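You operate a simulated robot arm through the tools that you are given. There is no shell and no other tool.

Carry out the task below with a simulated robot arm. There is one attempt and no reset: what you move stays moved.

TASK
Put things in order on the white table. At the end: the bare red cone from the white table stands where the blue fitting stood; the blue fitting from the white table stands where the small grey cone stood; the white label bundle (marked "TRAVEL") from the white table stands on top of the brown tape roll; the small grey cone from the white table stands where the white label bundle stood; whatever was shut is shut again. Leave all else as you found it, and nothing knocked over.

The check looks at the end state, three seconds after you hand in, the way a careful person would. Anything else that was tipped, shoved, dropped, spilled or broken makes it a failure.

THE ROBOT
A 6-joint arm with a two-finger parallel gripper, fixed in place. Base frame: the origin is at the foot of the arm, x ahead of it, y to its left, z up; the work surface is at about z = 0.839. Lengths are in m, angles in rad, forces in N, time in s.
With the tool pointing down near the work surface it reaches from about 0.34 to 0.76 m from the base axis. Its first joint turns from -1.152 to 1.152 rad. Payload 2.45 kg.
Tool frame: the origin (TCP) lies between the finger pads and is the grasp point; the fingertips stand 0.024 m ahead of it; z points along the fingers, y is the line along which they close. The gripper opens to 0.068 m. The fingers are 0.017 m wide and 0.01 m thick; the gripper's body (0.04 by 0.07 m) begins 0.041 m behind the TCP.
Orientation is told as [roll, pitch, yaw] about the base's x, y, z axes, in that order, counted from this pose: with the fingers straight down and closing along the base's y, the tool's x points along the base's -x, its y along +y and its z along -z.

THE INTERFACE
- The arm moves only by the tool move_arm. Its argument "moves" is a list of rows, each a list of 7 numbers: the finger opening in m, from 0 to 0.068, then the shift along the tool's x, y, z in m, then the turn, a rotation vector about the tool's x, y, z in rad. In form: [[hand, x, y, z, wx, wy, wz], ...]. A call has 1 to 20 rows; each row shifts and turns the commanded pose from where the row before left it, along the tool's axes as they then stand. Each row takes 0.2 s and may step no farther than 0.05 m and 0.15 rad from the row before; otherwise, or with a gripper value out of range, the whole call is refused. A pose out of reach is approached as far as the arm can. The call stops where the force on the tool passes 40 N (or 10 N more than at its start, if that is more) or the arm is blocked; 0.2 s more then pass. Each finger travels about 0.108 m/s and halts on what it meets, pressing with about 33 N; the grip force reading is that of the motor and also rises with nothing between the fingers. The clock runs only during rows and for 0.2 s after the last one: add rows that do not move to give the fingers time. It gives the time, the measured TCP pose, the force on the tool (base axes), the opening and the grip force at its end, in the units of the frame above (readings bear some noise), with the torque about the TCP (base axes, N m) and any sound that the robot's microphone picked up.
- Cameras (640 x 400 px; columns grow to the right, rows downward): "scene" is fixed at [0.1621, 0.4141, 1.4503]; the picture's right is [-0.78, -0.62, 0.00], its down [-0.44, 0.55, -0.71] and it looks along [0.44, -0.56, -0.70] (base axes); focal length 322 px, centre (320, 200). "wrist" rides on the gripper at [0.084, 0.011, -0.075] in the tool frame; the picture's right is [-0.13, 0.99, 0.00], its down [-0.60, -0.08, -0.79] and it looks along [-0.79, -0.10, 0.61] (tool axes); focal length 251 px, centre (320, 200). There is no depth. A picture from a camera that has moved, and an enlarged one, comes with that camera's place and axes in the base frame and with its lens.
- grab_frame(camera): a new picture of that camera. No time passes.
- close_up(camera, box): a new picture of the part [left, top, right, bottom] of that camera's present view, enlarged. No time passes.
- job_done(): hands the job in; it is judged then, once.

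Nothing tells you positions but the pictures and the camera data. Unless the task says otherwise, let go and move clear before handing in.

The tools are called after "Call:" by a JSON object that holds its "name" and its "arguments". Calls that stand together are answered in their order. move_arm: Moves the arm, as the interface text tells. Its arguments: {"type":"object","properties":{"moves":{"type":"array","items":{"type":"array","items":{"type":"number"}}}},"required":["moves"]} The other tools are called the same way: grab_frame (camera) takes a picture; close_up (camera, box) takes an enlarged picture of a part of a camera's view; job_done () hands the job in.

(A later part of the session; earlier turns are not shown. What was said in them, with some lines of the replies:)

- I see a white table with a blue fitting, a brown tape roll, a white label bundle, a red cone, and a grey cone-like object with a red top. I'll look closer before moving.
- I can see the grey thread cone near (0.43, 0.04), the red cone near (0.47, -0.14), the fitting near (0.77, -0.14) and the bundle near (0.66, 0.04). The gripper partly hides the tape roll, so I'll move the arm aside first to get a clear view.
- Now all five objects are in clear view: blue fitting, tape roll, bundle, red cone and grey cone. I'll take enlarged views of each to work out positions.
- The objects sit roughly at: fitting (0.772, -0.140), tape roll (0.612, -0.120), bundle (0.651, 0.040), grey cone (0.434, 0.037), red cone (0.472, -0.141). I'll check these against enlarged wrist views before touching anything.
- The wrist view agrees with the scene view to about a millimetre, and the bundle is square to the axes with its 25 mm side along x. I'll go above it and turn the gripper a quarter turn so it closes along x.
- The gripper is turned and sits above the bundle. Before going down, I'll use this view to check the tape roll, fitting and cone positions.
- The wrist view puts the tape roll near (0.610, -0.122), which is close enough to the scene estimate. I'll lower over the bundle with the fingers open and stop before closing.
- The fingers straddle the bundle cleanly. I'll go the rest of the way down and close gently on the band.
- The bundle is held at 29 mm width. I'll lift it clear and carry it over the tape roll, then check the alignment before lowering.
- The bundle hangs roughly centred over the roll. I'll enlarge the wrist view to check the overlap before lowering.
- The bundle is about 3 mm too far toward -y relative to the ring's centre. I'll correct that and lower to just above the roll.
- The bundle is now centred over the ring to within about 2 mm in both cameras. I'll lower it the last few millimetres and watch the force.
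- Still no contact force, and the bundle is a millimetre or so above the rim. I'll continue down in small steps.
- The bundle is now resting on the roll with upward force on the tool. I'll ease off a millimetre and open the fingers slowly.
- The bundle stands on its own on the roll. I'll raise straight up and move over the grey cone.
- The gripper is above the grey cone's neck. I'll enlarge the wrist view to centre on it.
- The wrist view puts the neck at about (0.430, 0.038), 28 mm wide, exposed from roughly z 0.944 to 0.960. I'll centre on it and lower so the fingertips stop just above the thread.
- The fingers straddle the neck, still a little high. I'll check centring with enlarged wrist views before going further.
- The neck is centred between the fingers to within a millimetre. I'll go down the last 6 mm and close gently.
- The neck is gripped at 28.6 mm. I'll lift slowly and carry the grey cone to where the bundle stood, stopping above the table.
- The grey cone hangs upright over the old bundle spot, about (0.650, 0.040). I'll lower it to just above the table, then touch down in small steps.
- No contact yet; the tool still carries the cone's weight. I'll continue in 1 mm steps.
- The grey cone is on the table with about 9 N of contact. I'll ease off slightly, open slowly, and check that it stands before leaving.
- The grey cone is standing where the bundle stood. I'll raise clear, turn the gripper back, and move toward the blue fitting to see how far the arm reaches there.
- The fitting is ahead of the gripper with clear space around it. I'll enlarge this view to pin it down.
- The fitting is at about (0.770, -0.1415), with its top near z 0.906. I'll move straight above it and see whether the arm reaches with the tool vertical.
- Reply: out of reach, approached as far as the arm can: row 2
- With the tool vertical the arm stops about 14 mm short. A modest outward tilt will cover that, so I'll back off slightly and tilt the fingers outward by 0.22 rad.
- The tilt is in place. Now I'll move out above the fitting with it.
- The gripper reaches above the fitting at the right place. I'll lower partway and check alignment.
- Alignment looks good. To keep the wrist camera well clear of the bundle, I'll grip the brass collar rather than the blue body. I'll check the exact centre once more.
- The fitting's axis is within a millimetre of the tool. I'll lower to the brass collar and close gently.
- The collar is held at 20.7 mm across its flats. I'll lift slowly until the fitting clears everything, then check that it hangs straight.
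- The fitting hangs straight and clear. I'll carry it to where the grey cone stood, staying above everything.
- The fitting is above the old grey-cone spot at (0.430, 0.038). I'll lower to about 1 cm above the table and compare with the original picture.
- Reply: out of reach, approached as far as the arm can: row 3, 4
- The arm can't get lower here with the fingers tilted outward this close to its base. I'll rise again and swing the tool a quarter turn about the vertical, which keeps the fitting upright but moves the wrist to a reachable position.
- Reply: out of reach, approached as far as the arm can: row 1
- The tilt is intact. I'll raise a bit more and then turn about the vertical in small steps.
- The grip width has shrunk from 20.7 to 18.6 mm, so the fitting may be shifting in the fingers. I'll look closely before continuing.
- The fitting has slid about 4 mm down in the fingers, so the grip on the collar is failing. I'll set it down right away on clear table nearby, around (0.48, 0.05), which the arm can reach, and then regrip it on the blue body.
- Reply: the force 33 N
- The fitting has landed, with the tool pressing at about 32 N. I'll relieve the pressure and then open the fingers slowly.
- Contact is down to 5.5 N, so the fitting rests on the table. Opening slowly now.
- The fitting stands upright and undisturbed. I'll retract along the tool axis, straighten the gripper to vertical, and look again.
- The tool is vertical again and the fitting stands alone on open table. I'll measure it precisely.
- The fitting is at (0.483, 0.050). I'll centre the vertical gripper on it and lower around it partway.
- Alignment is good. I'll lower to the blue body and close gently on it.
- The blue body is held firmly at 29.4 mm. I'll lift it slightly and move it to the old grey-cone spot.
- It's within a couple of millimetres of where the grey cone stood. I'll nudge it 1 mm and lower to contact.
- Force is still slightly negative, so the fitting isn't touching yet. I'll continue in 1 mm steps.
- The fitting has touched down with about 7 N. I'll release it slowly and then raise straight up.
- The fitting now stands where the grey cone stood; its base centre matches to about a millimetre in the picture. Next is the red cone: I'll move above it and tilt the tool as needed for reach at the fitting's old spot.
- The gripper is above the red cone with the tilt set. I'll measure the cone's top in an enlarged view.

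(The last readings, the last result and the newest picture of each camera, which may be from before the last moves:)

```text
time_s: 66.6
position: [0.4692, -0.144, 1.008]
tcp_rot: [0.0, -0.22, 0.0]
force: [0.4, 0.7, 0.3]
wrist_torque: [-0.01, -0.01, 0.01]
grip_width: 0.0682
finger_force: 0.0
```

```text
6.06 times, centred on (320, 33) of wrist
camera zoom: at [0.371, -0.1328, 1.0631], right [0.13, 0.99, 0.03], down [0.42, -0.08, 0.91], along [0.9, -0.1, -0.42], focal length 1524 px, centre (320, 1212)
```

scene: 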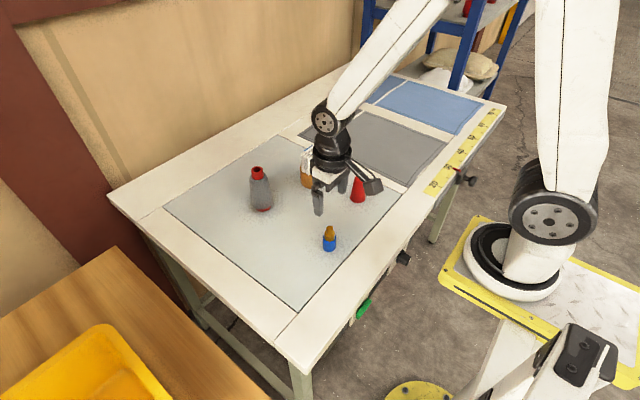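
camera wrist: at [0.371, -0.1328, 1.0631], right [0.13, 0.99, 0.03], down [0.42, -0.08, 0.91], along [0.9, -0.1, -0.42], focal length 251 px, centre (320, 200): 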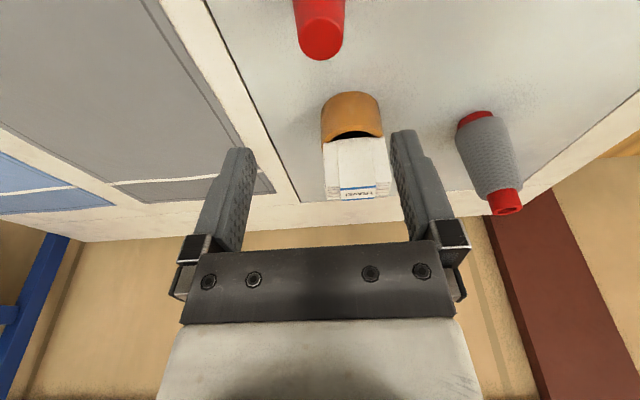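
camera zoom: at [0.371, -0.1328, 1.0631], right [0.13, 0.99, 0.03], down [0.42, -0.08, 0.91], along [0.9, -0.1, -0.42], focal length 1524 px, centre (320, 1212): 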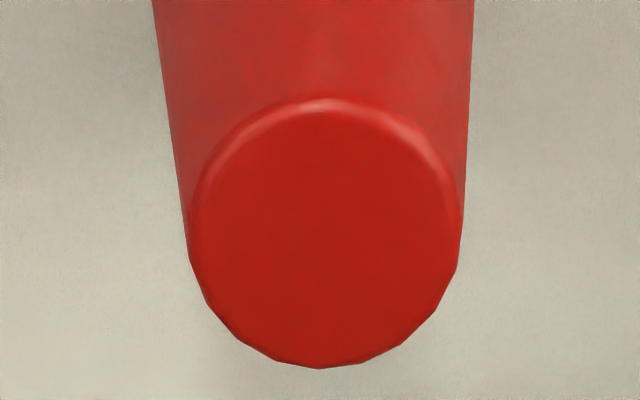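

The cone's top is at about (0.469, -0.141). I'll nudge 2.5 mm sideways and lower partway, then check again.

Call:
{"name": "move_arm", "arguments": {"moves": [[0.068, 0.00742, 0.00125, 0.03318, 0, 0, 0], [0.068, 0.00742, 0.00125, 0.03318, 0, 0, 0], [0.068, 0, 0, 0, 0, 0, 0]]}}

Call:
{"name": "grab_frame", "arguments": {"camera": "wrist"}}

Call:
{"name": "close_up", "arguments": {"camera": "scene", "box": [312, 140, 408, 210]}}

```text
time_s: 67.4
position: [0.4694, -0.1405, 0.9403]
tcp_rot: [-0.001, -0.22, 0.001]
force: [0.0, -1.0, 0.0]
wrist_torque: [0.0, 0.01, 0.02]
grip_width: 0.0678
finger_force: 0.1
```

```text
taken
camera wrist: at [0.3717, -0.1298, 0.9949], right [0.13, 0.99, 0.03], down [0.42, -0.08, 0.91], along [0.9, -0.1, -0.42], focal length 251 px, centre (320, 200)
```

wrist: 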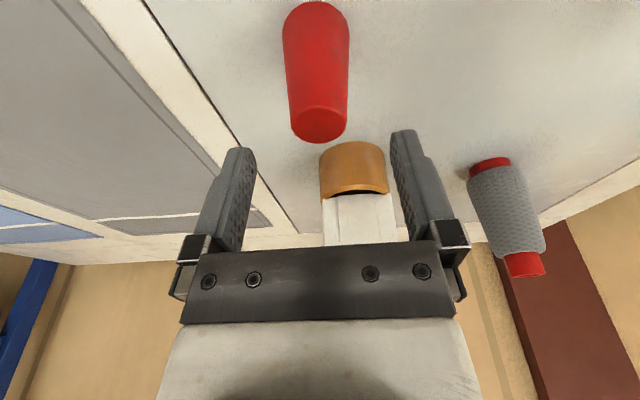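

```text
5.71 times, centred on (360, 175) of scene
camera zoom: at [0.1621, 0.4141, 1.4503], right [-0.78, -0.62, 0.0], down [-0.44, 0.55, -0.71], along [0.44, -0.56, -0.7], focal length 1839 px, centre (91, 343)
```

zoom: 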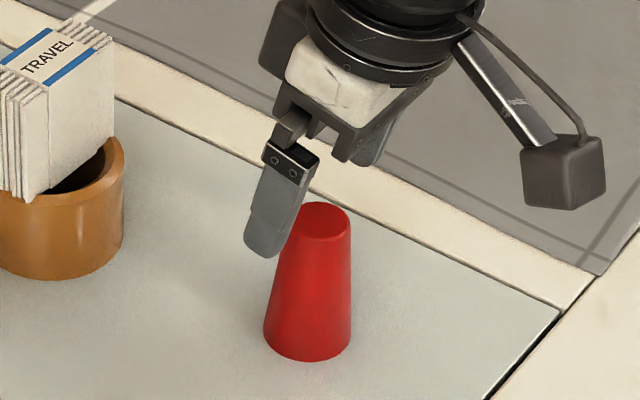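

Well centred. I'll lower to z 0.893 and close gently so the contact is above the cone's centre of mass.

Call:
{"name": "move_arm", "arguments": {"moves": [[0.068, 0.00513, 0, 0.02294, 0, 0, 0], [0.068, 0.00513, 0, 0.02294, 0, 0, 0], [0.058, 0, 0, 0, 0, 0, 0], [0.048, 0, 0, 0, 0, 0, 0], [0.041, 0, 0, 0, 0, 0, 0], [0.037, 0, 0, 0, 0, 0, 0], [0.034, 0, 0, 0, 0, 0, 0], [0.03, 0, 0, 0, 0, 0, 0], [0.025, 0, 0, 0, 0, 0, 0], [0.02, 0, 0, 0, 0, 0, 0], [0.02, 0, 0, 0, 0, 0, 0]]}}

Call:
{"name": "close_up", "arguments": {"camera": "scene", "box": [312, 150, 408, 220]}}

Call:
{"name": "grab_frame", "arguments": {"camera": "wrist"}}

```text
time_s: 69.8
position: [0.4706, -0.142, 0.8931]
tcp_rot: [0.001, -0.221, 0.001]
force: [-0.6, -0.6, -1.2]
wrist_torque: [-0.01, 0.02, -0.01]
grip_width: 0.033
finger_force: 32.6
```

```text
5.71 times, centred on (360, 185) of scene
camera zoom: at [0.1621, 0.4141, 1.4503], right [-0.78, -0.62, 0.0], down [-0.44, 0.55, -0.71], along [0.44, -0.56, -0.7], focal length 1839 px, centre (91, 286)
```

zoom: 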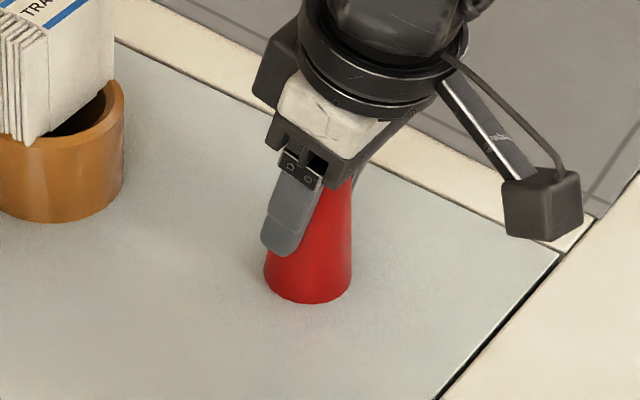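

```text
taken
camera wrist: at [0.3718, -0.1301, 0.9484], right [0.13, 0.99, 0.03], down [0.42, -0.08, 0.91], along [0.9, -0.1, -0.42], focal length 251 px, centre (320, 200)
```

wrist: 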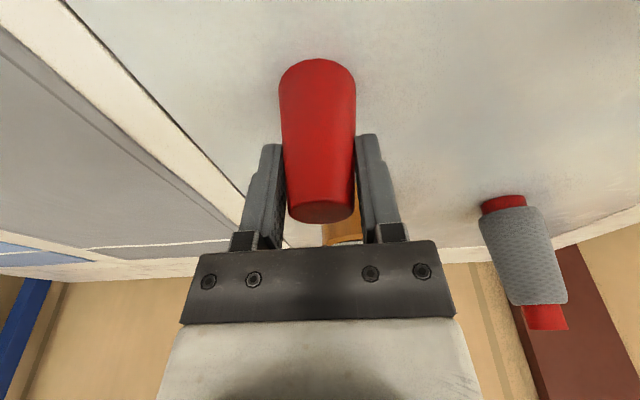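

The cone is held at 33 mm. Before carrying it, I'll test with a small lift and a short wait to see whether it slips.

Call:
{"name": "move_arm", "arguments": {"moves": [[0.02, -0.00065, 0, -0.00293, 0, 0, 0], [0.02, -0.00065, 0, -0.00293, 0, 0, 0], [0.02, 0, 0, 0, 0, 0, 0], [0.02, 0, 0, 0, 0, 0, 0], [0.02, 0, 0, 0, 0, 0, 0], [0.02, 0, 0, 0, 0, 0, 0]]}}

Call:
{"name": "close_up", "arguments": {"camera": "scene", "box": [312, 150, 408, 220]}}

```text
time_s: 71.2
position: [0.4704, -0.1391, 0.8995]
tcp_rot: [0.001, -0.22, -0.001]
force: [0.1, -0.6, 0.5]
wrist_torque: [0.01, -0.01, -0.01]
grip_width: 0.0325
finger_force: 33.4
```

```text
5.71 times, centred on (360, 185) of scene
camera zoom: at [0.1621, 0.4141, 1.4503], right [-0.78, -0.62, 0.0], down [-0.44, 0.55, -0.71], along [0.44, -0.56, -0.7], focal length 1839 px, centre (91, 286)
```

zoom: 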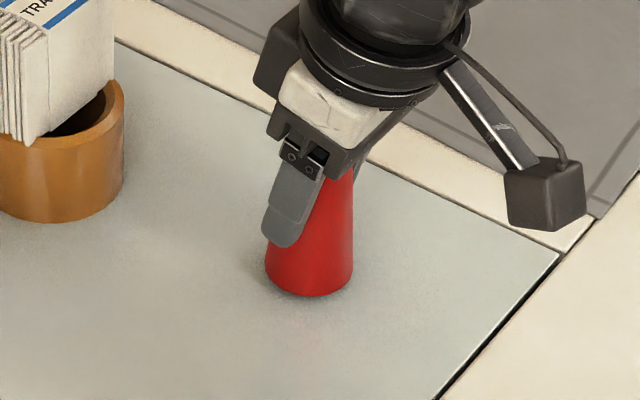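

Width reads 32.5 mm, which may be a small slip or just noise. I'll hold for a second and read again.

Call:
{"name": "move_arm", "arguments": {"moves": [[0.02, 0, 0, 0, 0, 0, 0], [0.02, 0, 0, 0, 0, 0, 0], [0.02, 0, 0, 0, 0, 0, 0], [0.02, 0, 0, 0, 0, 0, 0], [0.02, 0, 0, 0, 0, 0, 0]]}}

Call:
{"name": "close_up", "arguments": {"camera": "scene", "box": [312, 150, 408, 220]}}

```text
time_s: 72.4
position: [0.4702, -0.1405, 0.9002]
tcp_rot: [0.001, -0.222, 0.0]
force: [0.4, 0.2, -0.3]
wrist_torque: [0.02, 0.0, 0.04]
grip_width: 0.0328
finger_force: 33.0
```

```text
5.71 times, centred on (360, 185) of scene
camera zoom: at [0.1621, 0.4141, 1.4503], right [-0.78, -0.62, 0.0], down [-0.44, 0.55, -0.71], along [0.44, -0.56, -0.7], focal length 1839 px, centre (91, 286)
```

zoom: 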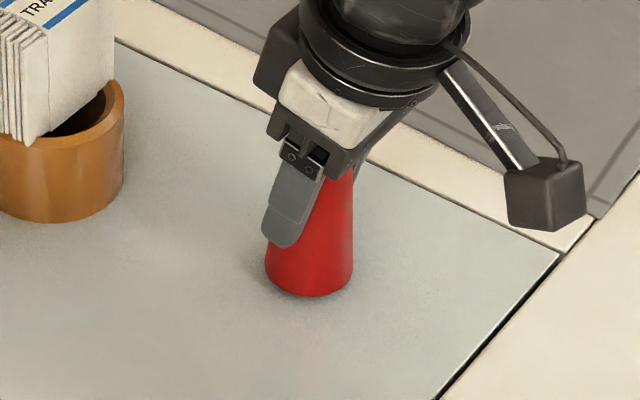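

The grip is steady at 32.8 mm with no slip. I'll lift moderately and carry the cone around the -y side of the roll and bundle toward the fitting's old spot.

Call:
{"name": "move_arm", "arguments": {"moves": [[0.02, -0.00436, 0, -0.01952, 0, 0, 0], [0.02, -0.00436, 0, -0.01952, 0, 0, 0], [0.02, -0.00436, 0, -0.01952, 0, 0, 0], [0.02, -0.02537, -0.0169, 0.00567, 0, 0, 0], [0.02, -0.02537, -0.0169, 0.00567, 0, 0, 0], [0.02, -0.02537, -0.0169, 0.00567, 0, 0, 0], [0.02, -0.02537, -0.0169, 0.00567, 0, 0, 0], [0.02, -0.02537, -0.0169, 0.00567, 0, 0, 0], [0.02, 0, 0, 0, 0, 0, 0]]}}

Call:
{"name": "close_up", "arguments": {"camera": "scene", "box": [264, 80, 424, 180]}}

```text
time_s: 74.4
position: [0.6002, -0.2252, 0.9573]
tcp_rot: [0.001, -0.219, 0.0]
force: [-0.1, -0.1, 0.3]
wrist_torque: [0.06, 0.03, 0.0]
grip_width: 0.0327
finger_force: 33.1
```

```text
4.00 times, centred on (344, 130) of scene
camera zoom: at [0.1621, 0.414, 1.4503], right [-0.78, -0.62, 0.0], down [-0.44, 0.55, -0.71], along [0.44, -0.56, -0.7], focal length 1288 px, centre (224, 480)
```

zoom: 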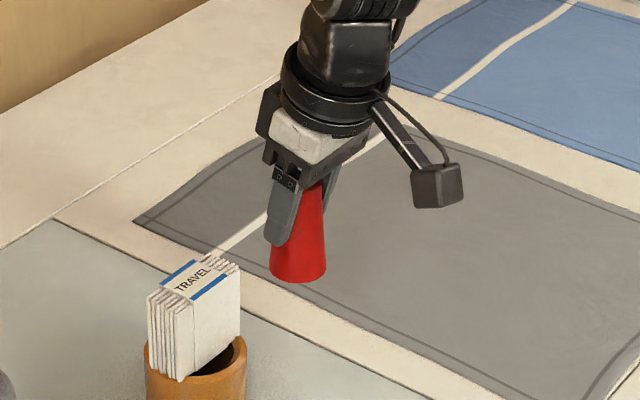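

The cone is steady (32.7 mm) and well clear of the bundle. I'll continue to the fitting's old spot, staying at this height.

Call:
{"name": "move_arm", "arguments": {"moves": [[0.02, -0.0317, 0.005, 0.0071, 0, 0, 0], [0.02, -0.0317, 0.005, 0.0071, 0, 0, 0], [0.02, -0.02586, 0.0185, 0.00578, 0, 0, 0], [0.02, -0.02586, 0.0185, 0.00578, 0, 0, 0], [0.02, -0.02586, 0.0185, 0.00578, 0, 0, 0], [0.02, -0.02586, 0.0185, 0.00578, 0, 0, 0], [0.02, 0, 0, 0, 0, 0, 0], [0.02, 0, 0, 0, 0, 0, 0]]}}

Call:
{"name": "close_up", "arguments": {"camera": "scene", "box": [232, 90, 360, 180]}}

Call:
{"name": "grab_frame", "arguments": {"camera": "wrist"}}

```text
time_s: 76.2
position: [0.7705, -0.1404, 0.9593]
tcp_rot: [-0.001, -0.219, -0.002]
force: [0.4, -0.7, 0.1]
wrist_torque: [-0.02, 0.0, 0.0]
grip_width: 0.0324
finger_force: 33.1
```

```text
4.44 times, centred on (296, 135) of scene
camera zoom: at [0.1621, 0.4141, 1.4503], right [-0.78, -0.62, 0.0], down [-0.44, 0.55, -0.71], along [0.44, -0.56, -0.7], focal length 1431 px, centre (427, 489)
```

zoom: 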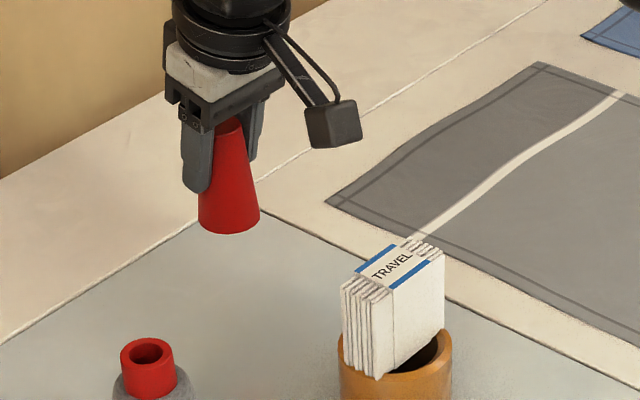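

```text
taken
camera wrist: at [0.6721, -0.1303, 1.0142], right [0.13, 0.99, 0.03], down [0.42, -0.08, 0.91], along [0.9, -0.1, -0.42], focal length 251 px, centre (320, 200)
```

wrist: 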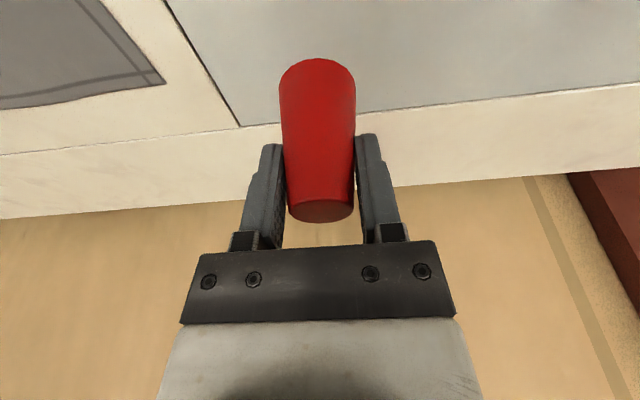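

The cone is above the target and still held straight. I'll lower to about 1 cm above the table and compare with the original picture of the fitting.

Call:
{"name": "move_arm", "arguments": {"moves": [[0.02, 0.0048, 0, 0.02147, 0, 0, 0], [0.02, 0.0048, 0, 0.02147, 0, 0, 0], [0.02, 0.00262, 0, 0.01171, 0, 0, 0], [0.02, 0, 0, 0, 0, 0, 0]]}}

Call:
{"name": "close_up", "arguments": {"camera": "scene", "box": [264, 132, 328, 172]}}

Call:
{"name": "close_up", "arguments": {"camera": "scene", "box": [232, 90, 360, 180]}}

```text
time_s: 77.2
position: [0.771, -0.1421, 0.904]
tcp_rot: [0.0, -0.22, 0.0]
force: [-0.1, 0.0, 0.1]
wrist_torque: [0.0, -0.01, 0.02]
grip_width: 0.0324
finger_force: 33.0
```

```text
10.00 times, centred on (296, 152) of scene
camera zoom: at [0.1621, 0.4141, 1.4503], right [-0.78, -0.62, 0.0], down [-0.44, 0.55, -0.71], along [0.44, -0.56, -0.7], focal length 3219 px, centre (560, 680)
```

zoom: 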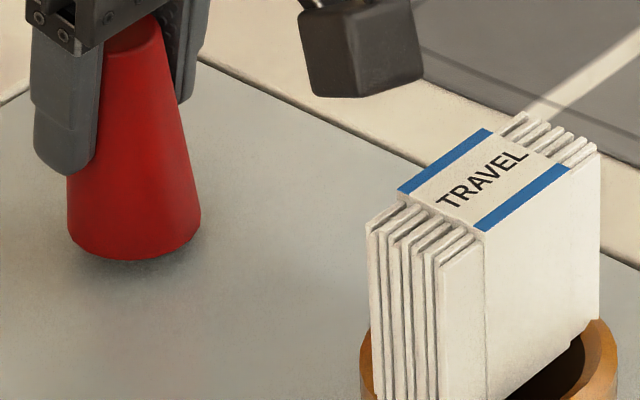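

```text
4.44 times, centred on (296, 135) of scene
camera zoom: at [0.1621, 0.4141, 1.4503], right [-0.78, -0.62, 0.0], down [-0.44, 0.55, -0.71], along [0.44, -0.56, -0.7], focal length 1431 px, centre (427, 489)
```

zoom: 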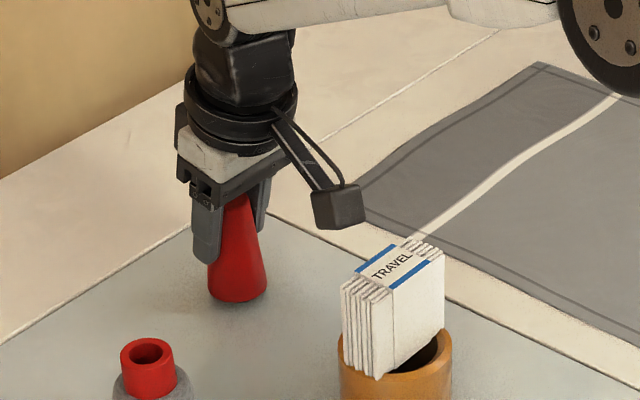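

The projected landing point matches the fitting's original base centre almost exactly. I'll lower gently to contact.

Call:
{"name": "move_arm", "arguments": {"moves": [[0.02, 0.00109, 0, 0.00488, 0, 0, 0], [0.02, 0.00065, 0, 0.00293, 0, 0, 0], [0.02, 0, 0, 0, 0, 0, 0]]}}

Call:
{"name": "move_arm", "arguments": {"moves": [[0.02, 0.00022, 0, 0.00098, 0, 0, 0], [0.02, 0, 0, 0, 0, 0, 0]]}}

```text
time_s: 78.0
position: [0.7696, -0.1401, 0.8947]
tcp_rot: [-0.001, -0.221, 0.0]
force: [1.8, 0.2, -0.3]
wrist_torque: [0.0, 0.0, 0.01]
grip_width: 0.0325
finger_force: 33.7
```

```text
time_s: 78.6
position: [0.7704, -0.1419, 0.8939]
tcp_rot: [-0.001, -0.22, -0.001]
force: [-0.1, -0.1, 1.1]
wrist_torque: [0.02, 0.0, -0.01]
grip_width: 0.0322
finger_force: 33.1
```

Contact is just starting. I'll take smaller steps to seat the cone.

Call:
{"name": "move_arm", "arguments": {"moves": [[0.02, 0.00022, 0, 0.00098, 0, 0, 0], [0.02, 0, 0, 0, 0, 0, 0]]}}

Call:
{"name": "close_up", "arguments": {"camera": "scene", "box": [264, 132, 328, 172]}}

```text
time_s: 79.2
position: [0.7709, -0.1409, 0.8951]
tcp_rot: [0.0, -0.222, 0.001]
force: [-2.3, 1.3, 7.8]
wrist_torque: [-0.04, 0.14, 0.04]
grip_width: 0.0323
finger_force: 33.2
```

```text
10.00 times, centred on (296, 152) of scene
camera zoom: at [0.1618, 0.4141, 1.4503], right [-0.78, -0.62, 0.0], down [-0.44, 0.55, -0.71], along [0.44, -0.56, -0.7], focal length 3219 px, centre (560, 680)
```

zoom: 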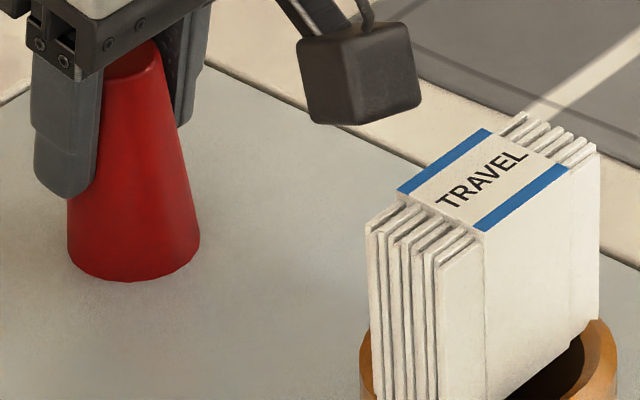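

The cone is seated with about 8 N. I'll ease off, open slowly, and rise straight up.

Call:
{"name": "move_arm", "arguments": {"moves": [[0.02, -0.0001, 0, -0.0005, 0, 0, 0], [0.03, 0, 0, 0, 0, 0, 0], [0.034, 0, 0, 0, 0, 0, 0], [0.037, 0, 0, 0, 0, 0, 0], [0.043, 0, 0, 0, 0, 0, 0], [0.055, 0, 0, 0, 0, 0, 0], [0.068, 0, 0, 0, 0, 0, 0], [0.068, 0, 0, 0, 0, 0, 0]]}}

Call:
{"name": "close_up", "arguments": {"camera": "scene", "box": [264, 132, 328, 172]}}

```text
time_s: 81.0
position: [0.7711, -0.1416, 0.8937]
tcp_rot: [0.001, -0.221, -0.001]
force: [-0.7, -0.3, 0.1]
wrist_torque: [0.01, 0.01, 0.0]
grip_width: 0.068
finger_force: 0.1
```

```text
10.00 times, centred on (296, 152) of scene
camera zoom: at [0.1621, 0.4141, 1.4503], right [-0.78, -0.62, 0.0], down [-0.44, 0.55, -0.71], along [0.44, -0.56, -0.7], focal length 3219 px, centre (560, 680)
```

zoom: 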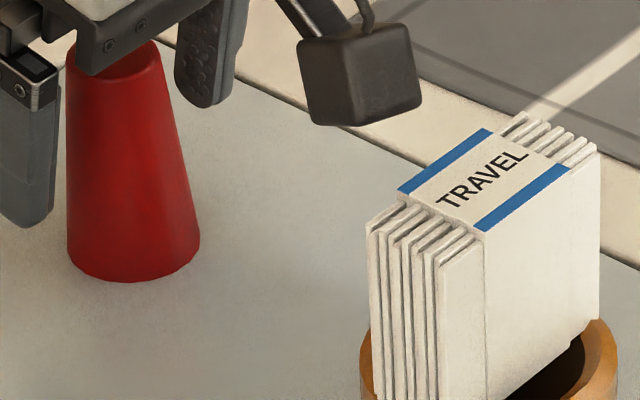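

The red cone stands on its own where the fitting was. I'll rise straight up, then move away and straighten the tool.

Call:
{"name": "move_arm", "arguments": {"moves": [[0.068, -0.00327, 0, -0.01464, 0, 0, 0], [0.068, -0.00655, 0, -0.02928, 0, 0, 0], [0.068, -0.00873, 0, -0.03904, 0, 0, 0], [0.068, -0.00873, 0, -0.03904, 0, 0, 0], [0.068, -0.00873, 0, -0.03904, 0, 0, 0], [0.068, 0, 0, 0, 0, 0, 0]]}}

Call:
{"name": "move_arm", "arguments": {"moves": [[0.068, 0.039, -0.02, -0.0087, 0, 0, 0], [0.068, 0.039, -0.02, -0.0087, 0, 0, 0], [0.068, 0.039, -0.02, -0.0087, 0, 0, 0], [0.068, 0.039, -0.02, -0.0087, 0, 0, 0], [0.068, 0.039, -0.02, -0.0087, 0, 0, 0], [0.068, 0.039, -0.02, -0.0087, 0, 0, 0], [0.068, 0.039, -0.02, -0.0087, 0, 0, 0], [0.068, 0.039, -0.02, -0.0087, 0, 0, 0], [0.068, 0, 0, 0, 0, 0.11, 0], [0.068, 0, 0, 0, 0, 0.11, 0], [0.068, 0, 0, 0, 0, 0, 0]]}}

Call:
{"name": "grab_frame", "arguments": {"camera": "scene"}}

Call:
{"name": "close_up", "arguments": {"camera": "scene", "box": [220, 130, 380, 260]}}

Call:
{"name": "close_up", "arguments": {"camera": "scene", "box": [264, 132, 328, 172]}}

Call:
{"name": "close_up", "arguments": {"camera": "scene", "box": [280, 150, 344, 190]}}

Call:
{"name": "close_up", "arguments": {"camera": "scene", "box": [230, 178, 294, 218]}}

```text
time_s: 82.4
position: [0.7712, -0.1418, 1.0582]
tcp_rot: [0.0, -0.219, -0.001]
force: [-0.1, 0.3, 0.3]
wrist_torque: [-0.01, 0.02, 0.02]
grip_width: 0.068
finger_force: 0.0
```

```text
time_s: 84.8
position: [0.4506, -0.3004, 1.0582]
tcp_rot: [-0.001, 0.001, 0.001]
force: [-0.1, 0.3, 0.0]
wrist_torque: [-0.02, 0.02, 0.04]
grip_width: 0.0679
finger_force: 0.0
```

```text
taken
```

scene: 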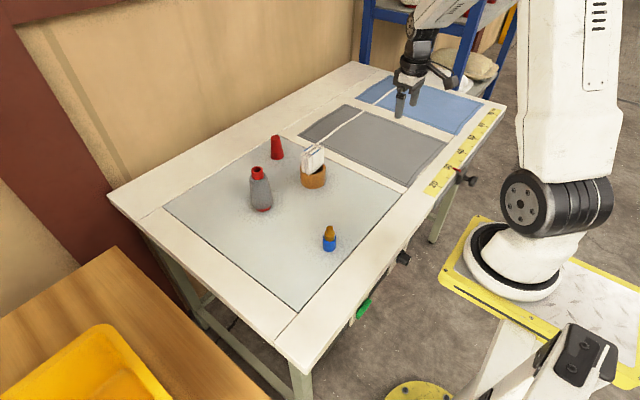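

```text
3.08 times, centred on (300, 195) of scene
camera zoom: at [0.1621, 0.4141, 1.4503], right [-0.78, -0.62, 0.0], down [-0.44, 0.55, -0.71], along [0.44, -0.56, -0.7], focal length 990 px, centre (382, 215)
```

zoom: 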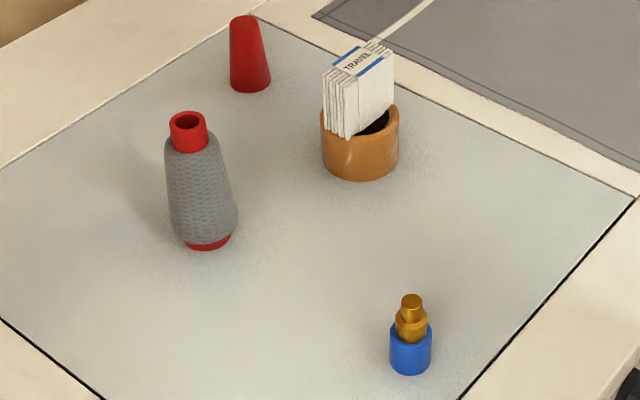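

```text
10.00 times, centred on (296, 152) of scene
camera zoom: at [0.1621, 0.4141, 1.4503], right [-0.78, -0.62, 0.0], down [-0.44, 0.55, -0.71], along [0.44, -0.56, -0.7], focal length 3219 px, centre (560, 680)
```

zoom: 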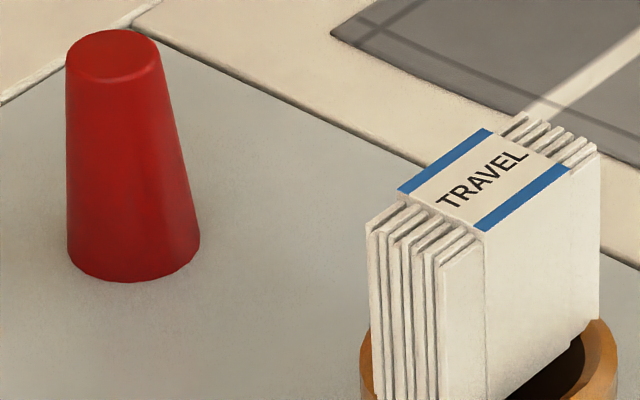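

```text
10.00 times, centred on (312, 170) of scene
camera zoom: at [0.1621, 0.4141, 1.4503], right [-0.78, -0.62, 0.0], down [-0.44, 0.55, -0.71], along [0.44, -0.56, -0.7], focal length 3219 px, centre (400, 500)
```

zoom: 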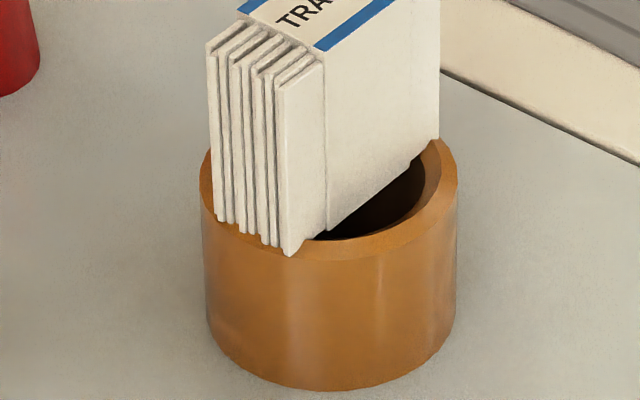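

```text
10.00 times, centred on (262, 198) of scene
camera zoom: at [0.1621, 0.4141, 1.4503], right [-0.78, -0.62, 0.0], down [-0.44, 0.55, -0.71], along [0.44, -0.56, -0.7], focal length 3219 px, centre (900, 220)
```

zoom: 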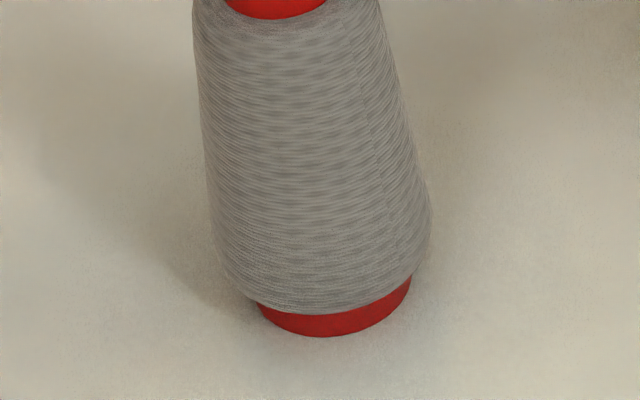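

All four moves check out against the first pictures:
- **Red cone:** stands on the fitting's old spot.
- **Fitting:** stands on the grey cone's old spot.
- **Grey cone:** stands on the bundle's old spot.
- **Bundle:** stands on the tape roll, which hasn't moved.

Nothing was opened, everything is upright and the arm is clear, so I'm handing the job in.

Call:
{"name": "job_done", "arguments": {}}

```text
The job is handed in.
```

I finished the job and handed it in. In the last pictures, all four objects were standing where you asked.

| Object | Now stands | Check against the first pictures |
|---|---|---|
| Red cone | where the blue fitting stood | within about 2 mm |
| Blue fitting | where the grey cone stood | within about 1 mm |
| Grey cone | where the label bundle stood | within about 2 mm |
| Label bundle ("TRAVEL") | on top of the tape roll | upright and roughly centred; the roll has not moved |

- **Slip:** the fitting began to slide in the gripper while I was carrying it. I set it down upright on clear table, gripped it again lower on the blue body, and then placed it. It did not fall or tip.
- **Shut items:** I opened nothing, so nothing needed shutting again.
- **Arm:** the gripper is open, and the arm is clear of all the objects.
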